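You operate a simulated robot arm through the tools that you are given. There is no shell and no other tool. Be economical: measure what you need, move in short steps, check, and stop when the job is done.

You are at the controls of a simulated robot arm. One attempt, no reset.

## Task
Put one of the small beakers from the green-edged table on the black-edged table.

It is judged by the outcome, as a careful person would: the job done as asked, and still so three seconds after it is handed in. It fails if anything else is knocked over, pushed out of place, dropped, spilled or broken.

## Robot
A 7-joint arm with a two-finger parallel gripper, fixed in place. Base frame: the origin is at the foot of the arm, x ahead of it, y to its left, z up. Units: mm, degrees, N and s.
With the tool pointing down near the work surface it reaches from about 240 to 620 mm from the base axis. Its first joint turns from -66.0 to 66.0 degrees. Payload 2.6 kg.
Tool frame: the origin (TCP) lies between the finger pads and is the grasp point; the fingertips stand 30 mm ahead of it; z points along the fingers, y is the line along which they close. Largest opening 94 mm; finger width 28, thickness 10; the body of the gripper, 50 by 96 mm, starts 55 mm behind the TCP.
Orientation is that of the tool frame in the base frame, as a unit quaternion [x, y, z, w]. With the fingers straight down and closing along the base's y, the tool's x points along the base's -x, its y along +y and its z along -z.

## Interface
- The arm moves only by the tool step_arm. Its argument "deltas" is a list of rows, each a list of 7 numbers: the shift along the base's x, y, z in mm, then the turn, a rotation vector about the base's x, y, z in degrees, then the closure in counts, from 0 (fully open) to 255 (shut). In form: [[tx, ty, tz, ax, ay, az, jaw], ...]. A call has 1 to 10 rows; each row shifts and turns the commanded pose from where the row before left it. Rows are played at 5 a second. More than 50 mm and 8.6 degrees between two rows, or a gripper value outside its range, and nothing of the call is played. Where a pose cannot be reached the arm comes as near as it can. A force on the tool above 40 N (or 10 N above the force at the start of the call, whichever is more), or a blocked arm, ends the call early, and 0.2 s more pass. The fingers move at their own pace (about 72 mm/s each) and stop on an object; they squeeze with about 29 N. The grip force told is the motor's: it shows also when the fingers shut on nothing. Time passes only in rows, and 0.2 s behind the last, so rows that do not move let the fingers close. It gives the time, the measured TCP pose, the force on the tool (base axes), the opening and the grip force at its end, in the units of the frame above (readings bear some noise), and new pictures: "pictures" is both (left out), scene, wrist or none.
- Cameras (640 x 400 px; columns grow to the right, rows downward): "scene" is fixed at [23.6, 424.2, 566.7]; the picture's right is [-0.87, -0.50, 0.00], its down [-0.28, 0.49, -0.83] and it looks along [0.41, -0.72, -0.56] (base axes); focal length 287 px, centre (320, 200). "wrist" rides on the gripper at [76, 14, -102] in the tool frame; the picture's right is [-0.18, 0.98, 0.00], its down [-0.75, -0.14, -0.64] and it looks along [-0.63, -0.12, 0.77] (tool axes); focal length 243 px, centre (320, 200). There is no depth. A picture from a camera that has moved, and an enlarged one, comes with that camera's place and axes in the base frame and with its lens.
- close_up(camera, box): a new picture of the part [left, top, right, bottom] of that camera's present view, enlarged. No time passes.
- finish_job(): hands the job in; it is judged then, once.

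Work in short steps. Places have to be worked out from the pictures, the camera data and where the tool is seen: move nearer, look again, correct. Check each grasp and each placing, and mend what went wrong. You have 90 turns and 200 pictures in all, those below and enlarged ones among them. Open the gripper and draw the arm clear of the work before you hand the job in, unless the task says otherwise; then end with one line.

The tools are called after "Request:" as name(argument=value, ...) on one line, values as JSON. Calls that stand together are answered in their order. step_arm: Moves the arm, as the interface text tells. Its arguments: {"type":"object","properties":{"deltas":{"type":"array"},"pictures":{"type":"string","enum":["both","scene","wrist","none"]}},"required":["deltas"]} The other tools are called the same way: close_up (camera, box) takes an enlarged picture of a part of a camera's view; finish_job () hands the job in.

At the start:

```text
clock: 0.0
eef_pos: [374.4, 6.9, 348.1]
ee_rot: [0.0, 1.0, -0.001, 0.001]
force: [0.0, -0.7, -0.2]
opening: 94.0
grip_force: 0.2
```

scene: 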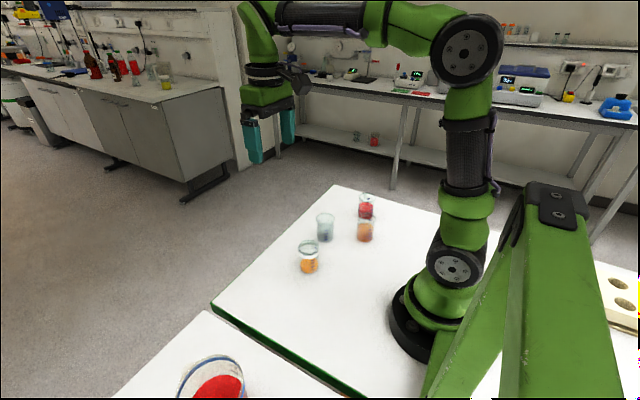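
wrist: 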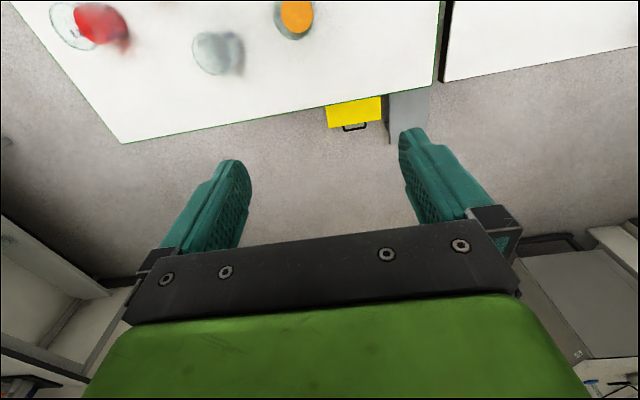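

I'll enlarge the tables to see the edge colours and the beakers.

Request:
close_up(camera="scene", box=[100, 280, 420, 400])

Request:
close_up(camera="scene", box=[280, 180, 420, 290])

Request:
close_up(camera="scene", box=[480, 180, 640, 400])

Request:
close_up(camera="wrist", box=[0, 0, 640, 180])

```text
2.00 times, centred on (260, 340) of scene
camera zoom: at [23.6, 424.2, 566.7], right [-0.87, -0.5, 0.0], down [-0.28, 0.49, -0.83], along [0.41, -0.72, -0.56], focal length 574 px, centre (440, -80)
```

zoom: 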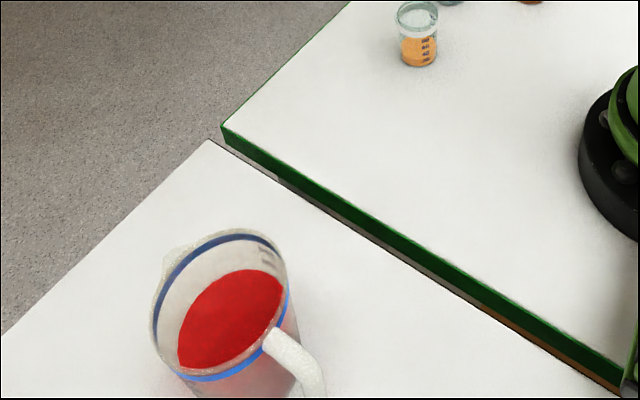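

```text
3.64 times, centred on (350, 235) of scene
camera zoom: at [23.6, 424.2, 566.7], right [-0.87, -0.5, 0.0], down [-0.28, 0.49, -0.83], along [0.41, -0.72, -0.56], focal length 1044 px, centre (211, 73)
```

zoom: 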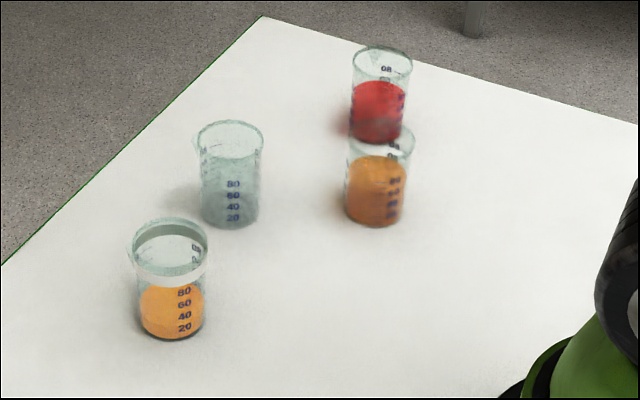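

```text
1.82 times, centred on (560, 290) of scene
camera zoom: at [23.6, 424.2, 566.7], right [-0.87, -0.5, 0.0], down [-0.28, 0.49, -0.83], along [0.41, -0.72, -0.56], focal length 522 px, centre (-116, 36)
```

zoom: 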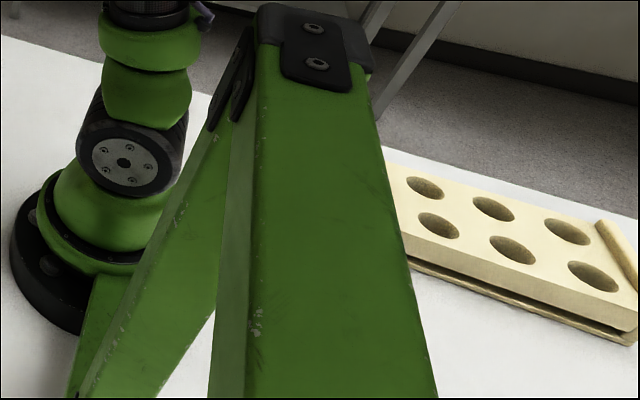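

```text
1.00 times, centred on (320, 90) of wrist
camera zoom: at [298.8, 20.3, 450.1], right [0.18, 0.98, 0.0], down [0.75, -0.14, 0.64], along [0.63, -0.12, -0.77], focal length 243 px, centre (320, 310)
```

zoom: 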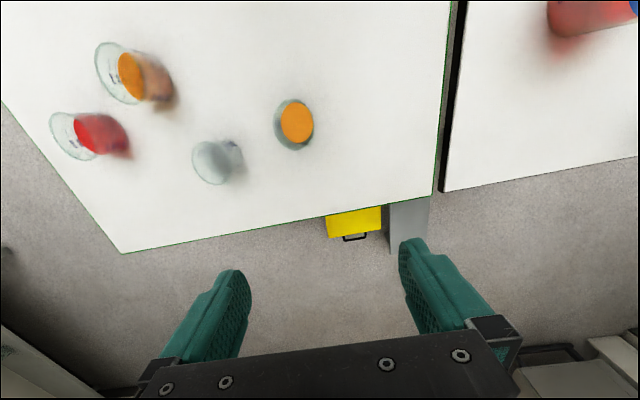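

The black-edged table is on the +y side, starting at about y=207, and sits level or a few mm lower. The empty beaker at about (328,-130) is the safest to carry, so I'll go above it and look.

Request:
step_arm(deltas=[[-9, -27, -33, 0, 0, 0, 0], [-9, -27, -33, 0, 0, 0, 0], [-9, -27, -33, 0, 0, 0, 0], [-9, -28, -33, 0, 0, 0, 0], [-10, -28, -33, 0, 0, 0, 0], [0, 0, 0, 0, 0, 0, 0]])

```text
clock: 1.4
eef_pos: [329.7, -130.9, 181.9]
ee_rot: [0.0, 1.0, 0.001, 0.0]
force: [-0.6, -0.1, -0.6]
opening: 94.1
grip_force: 0.1
camera wrist: at [252.9, -116.9, 282.9], right [0.18, 0.98, 0.0], down [0.75, -0.14, 0.64], along [0.63, -0.12, -0.77], focal length 243 px, centre (320, 200)
```

scene: 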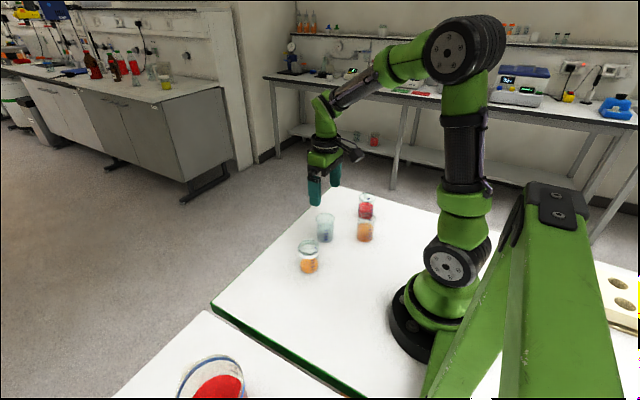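
wrist: 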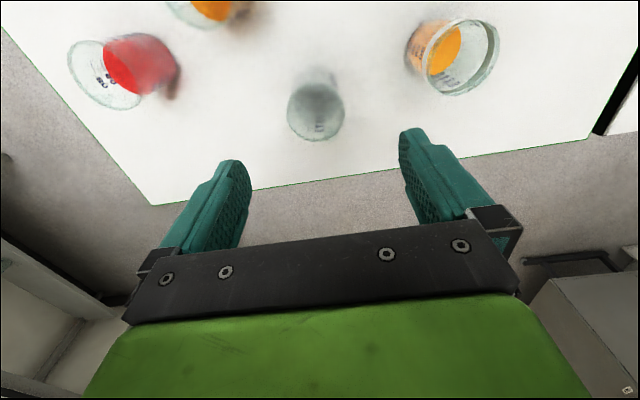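

The beaker appears near (326,-134). I'll enlarge the view to refine that.

Request:
close_up(camera="wrist", box=[256, 50, 384, 150])

Request:
close_up(camera="scene", box=[270, 170, 382, 240])

```text
4.00 times, centred on (320, 100) of wrist
camera zoom: at [252.9, -116.9, 282.9], right [0.18, 0.98, 0.0], down [0.75, -0.14, 0.64], along [0.63, -0.12, -0.77], focal length 970 px, centre (320, 600)
```

zoom: 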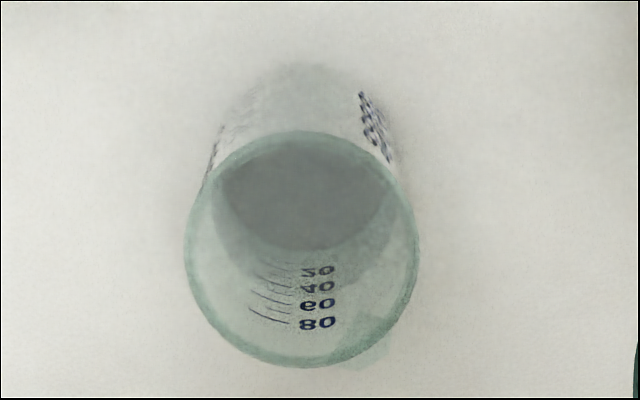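

```text
5.71 times, centred on (326, 205) of scene
camera zoom: at [23.6, 424.2, 566.7], right [-0.87, -0.5, 0.0], down [-0.28, 0.49, -0.83], along [0.41, -0.72, -0.56], focal length 1640 px, centre (286, 171)
```

zoom: 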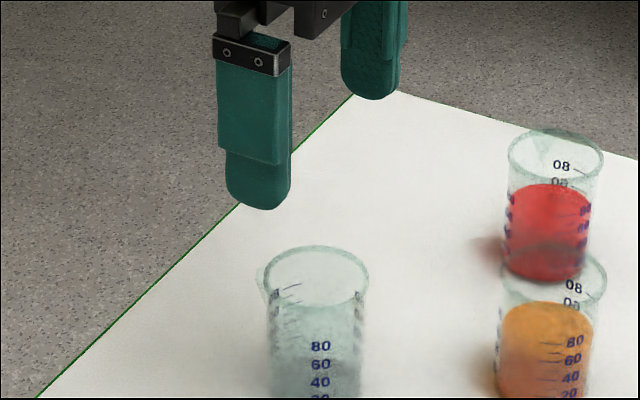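

The rim and floor both put the beaker's axis at about (328,-136), with a diameter of about 50 mm and a height of about 70 mm. I'll centre on it and descend open to z≈42.

Request:
step_arm(deltas=[[-1.5, -5, 0, 0, 0, 0, 0], [0, 0, -35, 0, 0, 0, 0], [0, 0, -35, 0, 0, 0, 0], [0, 0, -30, 0, 0, 0, 0], [0, 0, -20, 0, 0, 0, 0], [0, 0, -20, 0, 0, 0, 0], [0, 0, 0, 0, 0, 0, 0]])

```text
clock: 3.0
eef_pos: [327.3, -137.1, 42.3]
ee_rot: [0.0, 1.0, 0.001, 0.0]
force: [0.1, 0.6, -0.1]
opening: 94.2
grip_force: 0.1
camera wrist: at [252.6, -122.4, 144.1], right [0.18, 0.98, 0.0], down [0.75, -0.14, 0.64], along [0.63, -0.12, -0.77], focal length 243 px, centre (320, 200)
```

scene: 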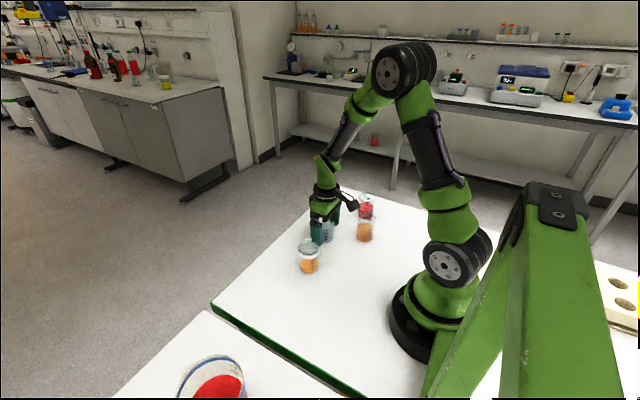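
wrist: 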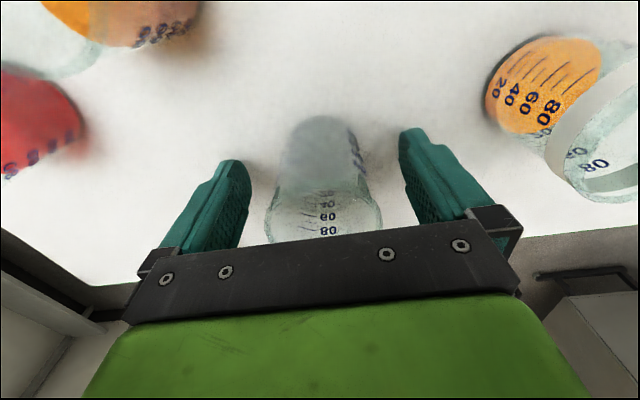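

The beaker is centred between the fingers, so I'll close on it.

Request:
step_arm(deltas=[[0, 0, 0, 0, 0, 0, 80], [0, 0, 0, 0, 0, 0, 140], [0, 0, 0, 0, 0, 0, 200], [0, 0, 0, 0, 0, 0, 200], [0, 0, 0, 0, 0, 0, 200]])

```text
clock: 4.2
eef_pos: [328.7, -134.5, 42.1]
ee_rot: [-0.001, 1.0, 0.0, -0.001]
force: [0.7, 0.4, -0.2]
opening: 48.9
grip_force: 28.9
camera wrist: at [252.6, -122.3, 144.3], right [0.18, 0.98, 0.0], down [0.75, -0.14, 0.64], along [0.63, -0.12, -0.77], focal length 243 px, centre (320, 200)
```

scene: 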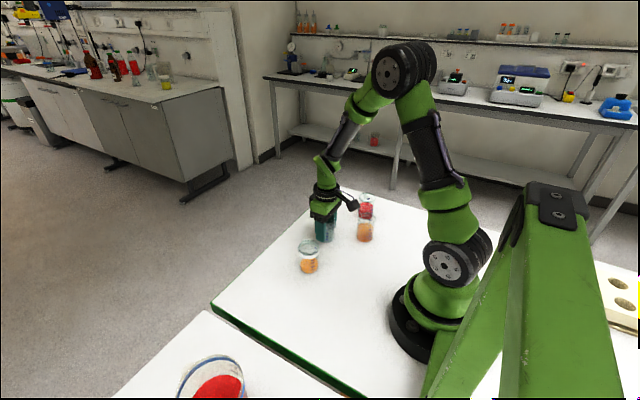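
wrist: 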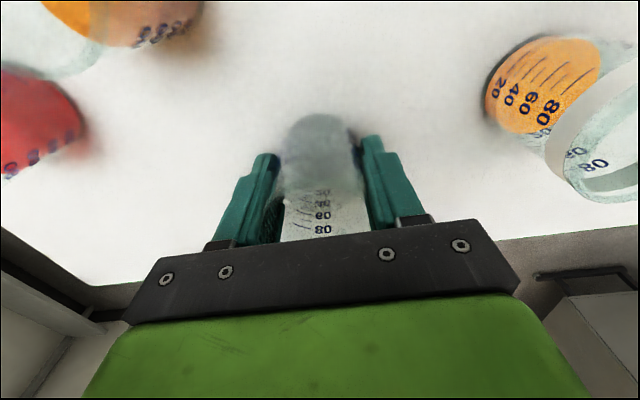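

The beaker is held at 49 mm opening with 29 N. I'll lift it straight up to z≈220.

Request:
step_arm(deltas=[[0, 0, 15, 0, 0, 0, 200], [0, 0, 30, 0, 0, 0, 200], [0, 0, 45, 0, 0, 0, 200], [0, 0, 45, 0, 0, 0, 200], [0, 0, 45, 0, 0, 0, 200], [0, 0, 0, 0, 0, 0, 200]])

```text
clock: 5.6
eef_pos: [328.1, -136.0, 222.7]
ee_rot: [0.0, 1.0, 0.0, 0.0]
force: [0.0, -0.8, -1.5]
opening: 49.1
grip_force: 29.0
camera wrist: at [252.0, -121.7, 325.3], right [0.18, 0.98, 0.0], down [0.75, -0.14, 0.64], along [0.63, -0.12, -0.77], focal length 243 px, centre (320, 200)
```

scene: 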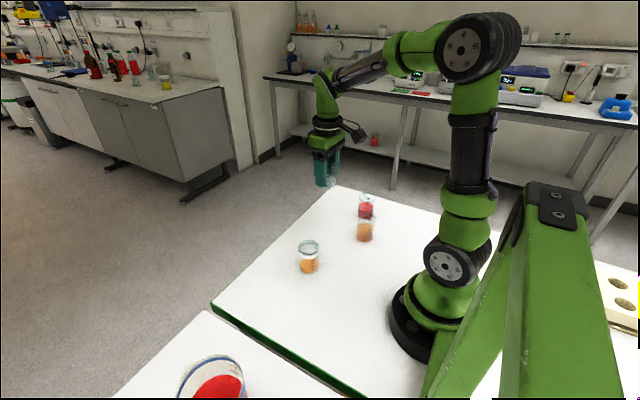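
wrist: 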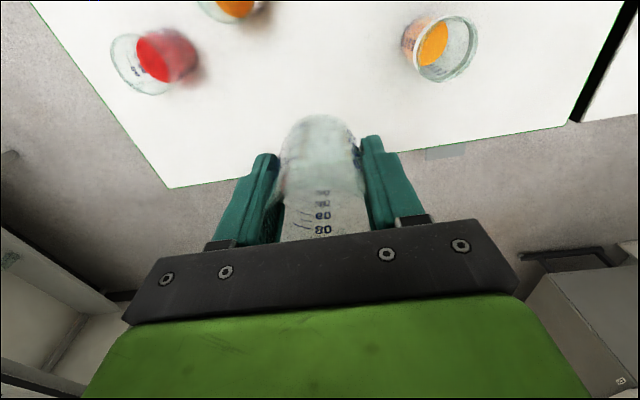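

The lift is clean. Next I'll carry the beaker over to about (395, 262), staying high.

Request:
step_arm(deltas=[[6.7, 39.8, 0, 0, 0, 0, 200], [6.7, 39.8, 0, 0, 0, 0, 200], [6.7, 39.8, 0, 0, 0, 0, 200], [6.7, 39.8, 0, 0, 0, 0, 200], [6.7, 39.8, 0, 0, 0, 0, 200], [6.7, 39.8, 0, 0, 0, 0, 200], [6.7, 39.8, 0, 0, 0, 0, 200], [6.7, 39.8, 0, 0, 0, 0, 200], [6.7, 39.8, 0, 0, 0, 0, 200], [6.7, 39.8, 0, 0, 0, 0, 200]])

```text
clock: 7.8
eef_pos: [395.0, 262.1, 224.2]
ee_rot: [0.002, 1.0, 0.0, 0.001]
force: [0.3, -0.8, -1.7]
opening: 48.9
grip_force: 28.6
camera wrist: at [319.2, 275.9, 326.2], right [0.19, 0.98, 0.0], down [0.75, -0.14, 0.64], along [0.63, -0.12, -0.77], focal length 243 px, centre (320, 200)
```

scene: 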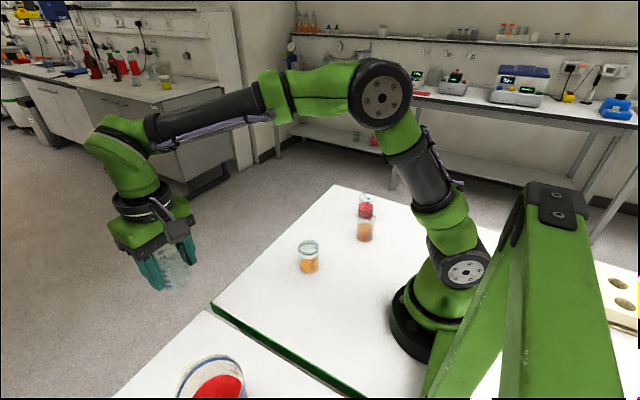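
wrist: 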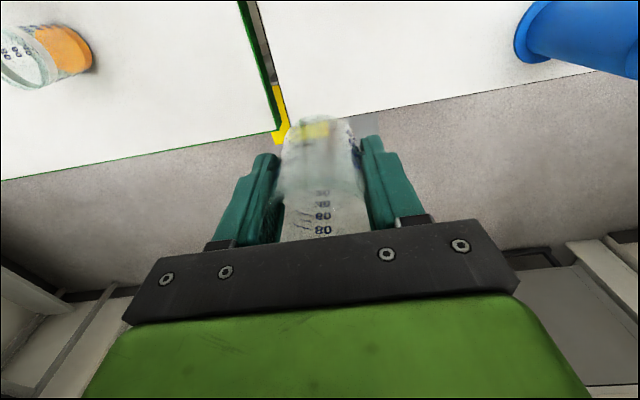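

The black table's corner works out at about (446,209). Before descending I'll check the jug and the blue object on that side.

Request:
close_up(camera="wrist", box=[0, 0, 640, 120])

Request:
close_up(camera="scene", box=[100, 220, 280, 400])

```text
1.00 times, centred on (320, 60) of wrist
camera zoom: at [319.2, 275.9, 326.2], right [0.19, 0.98, 0.0], down [0.75, -0.14, 0.64], along [0.63, -0.12, -0.77], focal length 243 px, centre (320, 340)
```

zoom: 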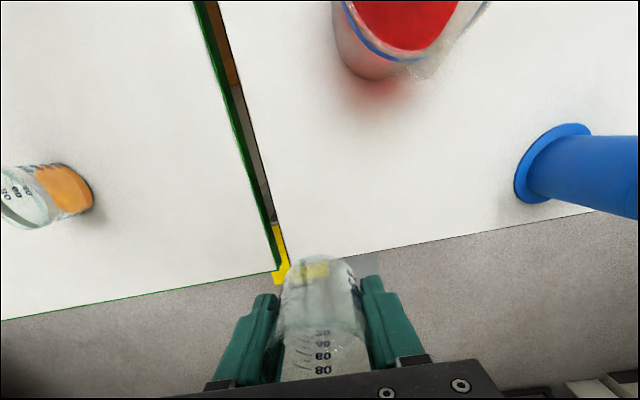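

```text
2.22 times, centred on (190, 310) of scene
camera zoom: at [23.6, 424.1, 566.7], right [-0.87, -0.5, 0.0], down [-0.28, 0.49, -0.83], along [0.41, -0.72, -0.56], focal length 638 px, centre (609, -44)
```

zoom: 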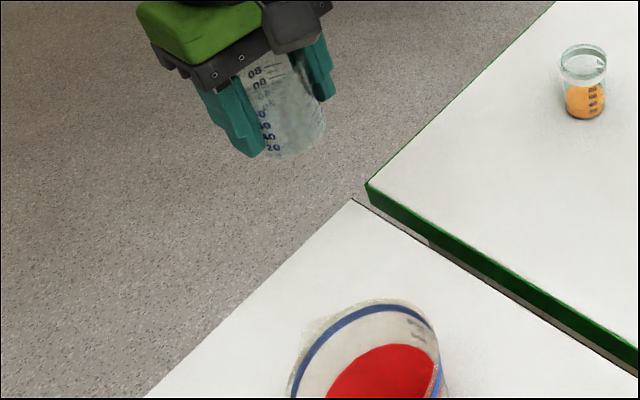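

The jug's base spans about x 190–291, y 300–395, which leaves enough room. I'll shift to (400,250) and go down to about 10 mm above contact.

Request:
step_arm(deltas=[[5, -12, 0, 0, 0, 0, 200], [0, 0, -40, 0, 0, 0, 200], [0, 0, -40, 0, 0, 0, 200], [0, 0, -40, 0, 0, 0, 200], [0, 0, -30, 0, 0, 0, 200], [0, 0, -20, 0, 0, 0, 200], [0, 0, 0, 0, 0, 0, 200]])

Request:
close_up(camera="scene", box=[120, 250, 280, 350])

```text
clock: 9.4
eef_pos: [398.8, 251.6, 52.8]
ee_rot: [0.0, 1.0, 0.0, 0.0]
force: [-0.1, 0.2, -1.3]
opening: 49.1
grip_force: 28.3
camera wrist: at [323.3, 265.2, 154.0], right [0.18, 0.98, 0.0], down [0.75, -0.14, 0.64], along [0.63, -0.12, -0.77], focal length 243 px, centre (320, 200)
```

scene: 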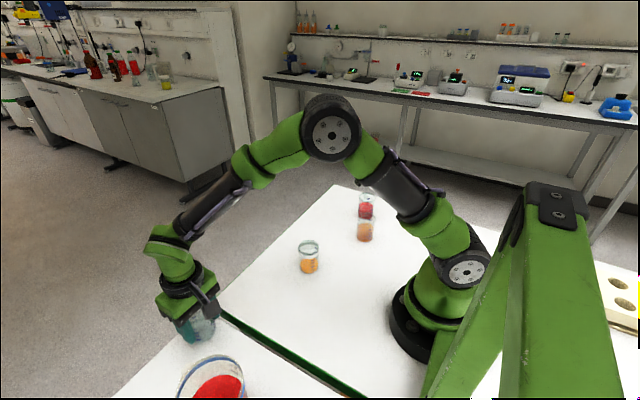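
wrist: 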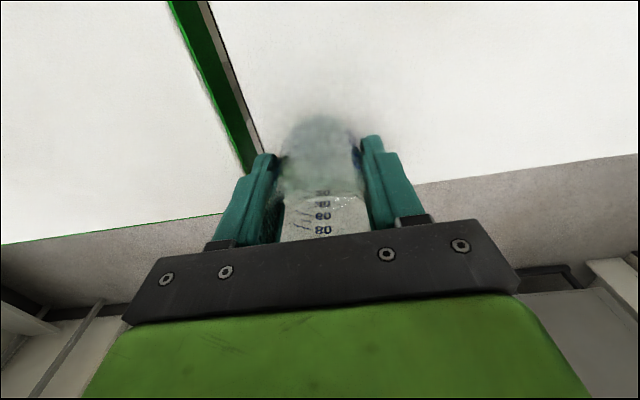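

```text
4.00 times, centred on (200, 300) of scene
camera zoom: at [23.6, 424.2, 566.7], right [-0.87, -0.5, 0.0], down [-0.28, 0.49, -0.83], along [0.41, -0.72, -0.56], focal length 1148 px, centre (800, -200)
```

zoom: 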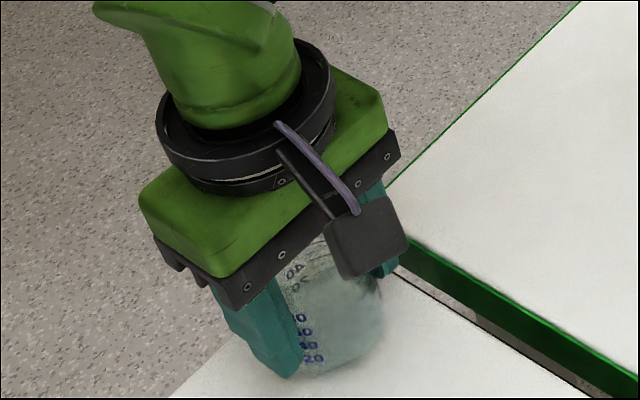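

The beaker is over the black table and clear of its edges. I'll lower it slowly and watch the force.

Request:
step_arm(deltas=[[0, 0, -3, 0, 0, 0, 200], [0, 0, -3, 0, 0, 0, 200], [0, 0, -2, 0, 0, 0, 200], [0, 0, -1, 0, 0, 0, 200], [0, 0, 0, 0, 0, 0, 200]], pictures="none")

```text
clock: 10.6
eef_pos: [398.8, 251.6, 45.2]
ee_rot: [0.0, 1.0, 0.001, -0.001]
force: [-0.3, -0.4, -0.8]
opening: 49.2
grip_force: 28.6
```

There's no contact yet, so I'll carry on in 1 mm rows.

Request:
step_arm(deltas=[[0, 0, -1, 0, 0, 0, 200], [0, 0, -1, 0, 0, 0, 200], [0, 0, -1, 0, 0, 0, 200], [0, 0, 0, 0, 0, 0, 200]], pictures="wrist")

```text
clock: 11.6
eef_pos: [399.8, 250.6, 42.4]
ee_rot: [0.0, 1.0, 0.001, 0.001]
force: [-4.3, -2.5, 14.9]
opening: 49.6
grip_force: 29.0
camera wrist: at [323.7, 264.5, 144.0], right [0.18, 0.98, 0.0], down [0.75, -0.14, 0.64], along [0.63, -0.12, -0.77], focal length 243 px, centre (320, 200)
```

wrist: 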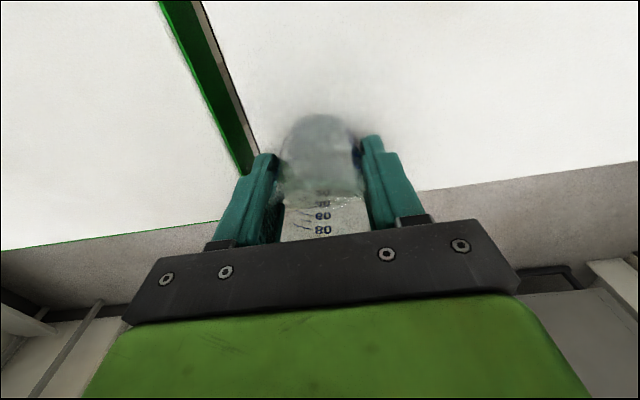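

The force reads 15 N upward, so the beaker is on the table. I'll ease the force off by half a millimetre and open slowly and evenly.

Request:
step_arm(deltas=[[0, 0, 0.6, 0, 0, 0, 200], [0, 0, 0, 0, 0, 0, 110], [0, 0, 0, 0, 0, 0, 80], [0, 0, 0, 0, 0, 0, 50], [0, 0, 0, 0, 0, 0, 20], [0, 0, 0, 0, 0, 0, 20]])

```text
clock: 13.0
eef_pos: [398.4, 250.7, 42.1]
ee_rot: [0.0, 1.0, -0.001, 0.0]
force: [-0.9, 0.2, 0.3]
opening: 86.6
grip_force: 0.0
camera wrist: at [323.5, 264.2, 143.5], right [0.18, 0.98, 0.0], down [0.75, -0.14, 0.64], along [0.63, -0.12, -0.77], focal length 243 px, centre (320, 200)
```

scene: 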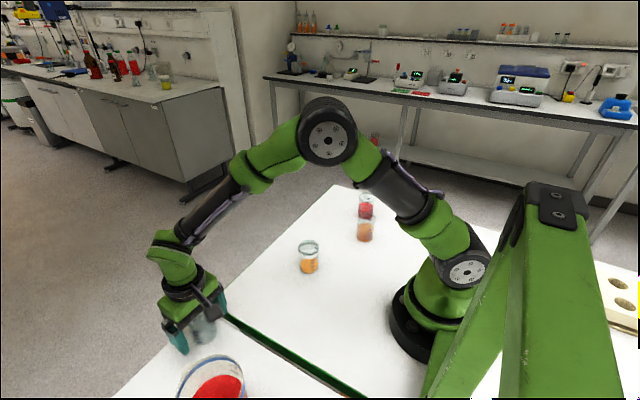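
wrist: 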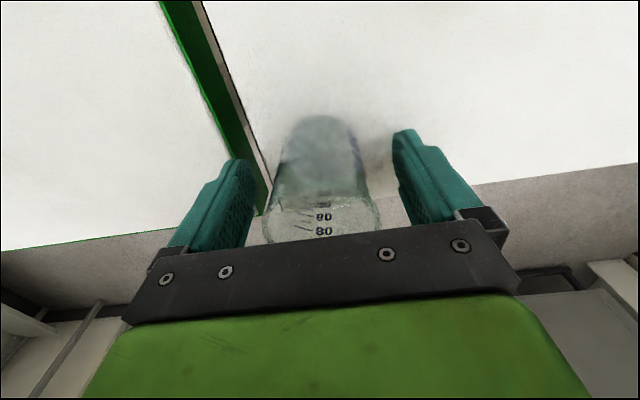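

The beaker is released and standing. I'll rise straight up and then move away.

Request:
step_arm(deltas=[[0, 0, 15, 0, 0, 0, 20], [0, 0, 30, 0, 0, 0, 20], [0, 0, 45, 0, 0, 0, 20], [0, 0, 45, 0, 0, 0, 20], [0, 0, 45, 0, 0, 0, 0], [0, -45, 0, 0, 0, 0, 0], [0, -45, 0, 0, 0, 0, 0], [0, -45, 0, 0, 0, 0, 0], [0, -45, 0, 0, 0, 0, 0], [0, 0, 0, 0, 0, 0, 0]])

Request:
close_up(camera="scene", box=[120, 250, 280, 350])

```text
clock: 15.2
eef_pos: [399.8, 69.6, 220.4]
ee_rot: [0.001, 1.0, 0.0, -0.001]
force: [0.8, 0.2, 0.0]
opening: 94.0
grip_force: 0.0
camera wrist: at [325.3, 82.8, 322.6], right [0.18, 0.98, 0.0], down [0.75, -0.14, 0.64], along [0.63, -0.12, -0.77], focal length 243 px, centre (320, 200)
```

scene: 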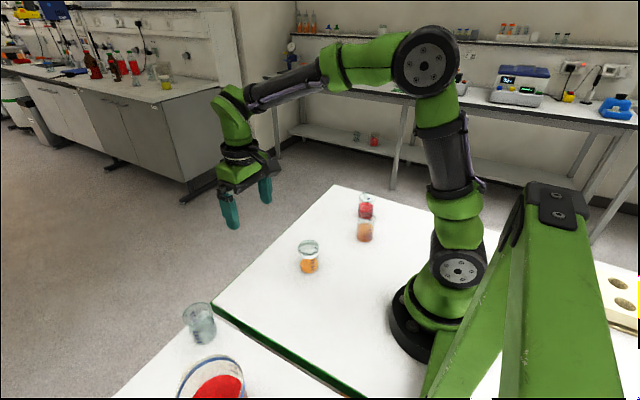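
wrist: 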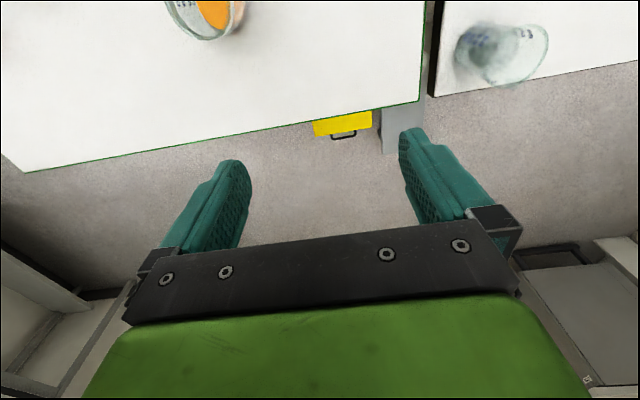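

```text
4.00 times, centred on (200, 300) of scene
camera zoom: at [23.6, 424.1, 566.7], right [-0.87, -0.5, 0.0], down [-0.28, 0.49, -0.83], along [0.41, -0.72, -0.56], focal length 1148 px, centre (800, -200)
```

zoom: 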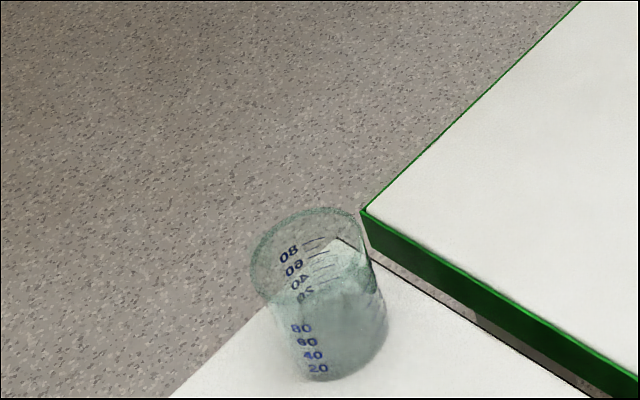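

The beaker is standing upright on the black-edged table, everything else is undisturbed, and the arm is clear and open. I'll hand the job in.

Request:
finish_job()

```text
The job is handed in.
```

The empty small beaker from the green-edged table now stands upright on the black-edged table; nothing else was disturbed, and the arm is clear with its gripper open.
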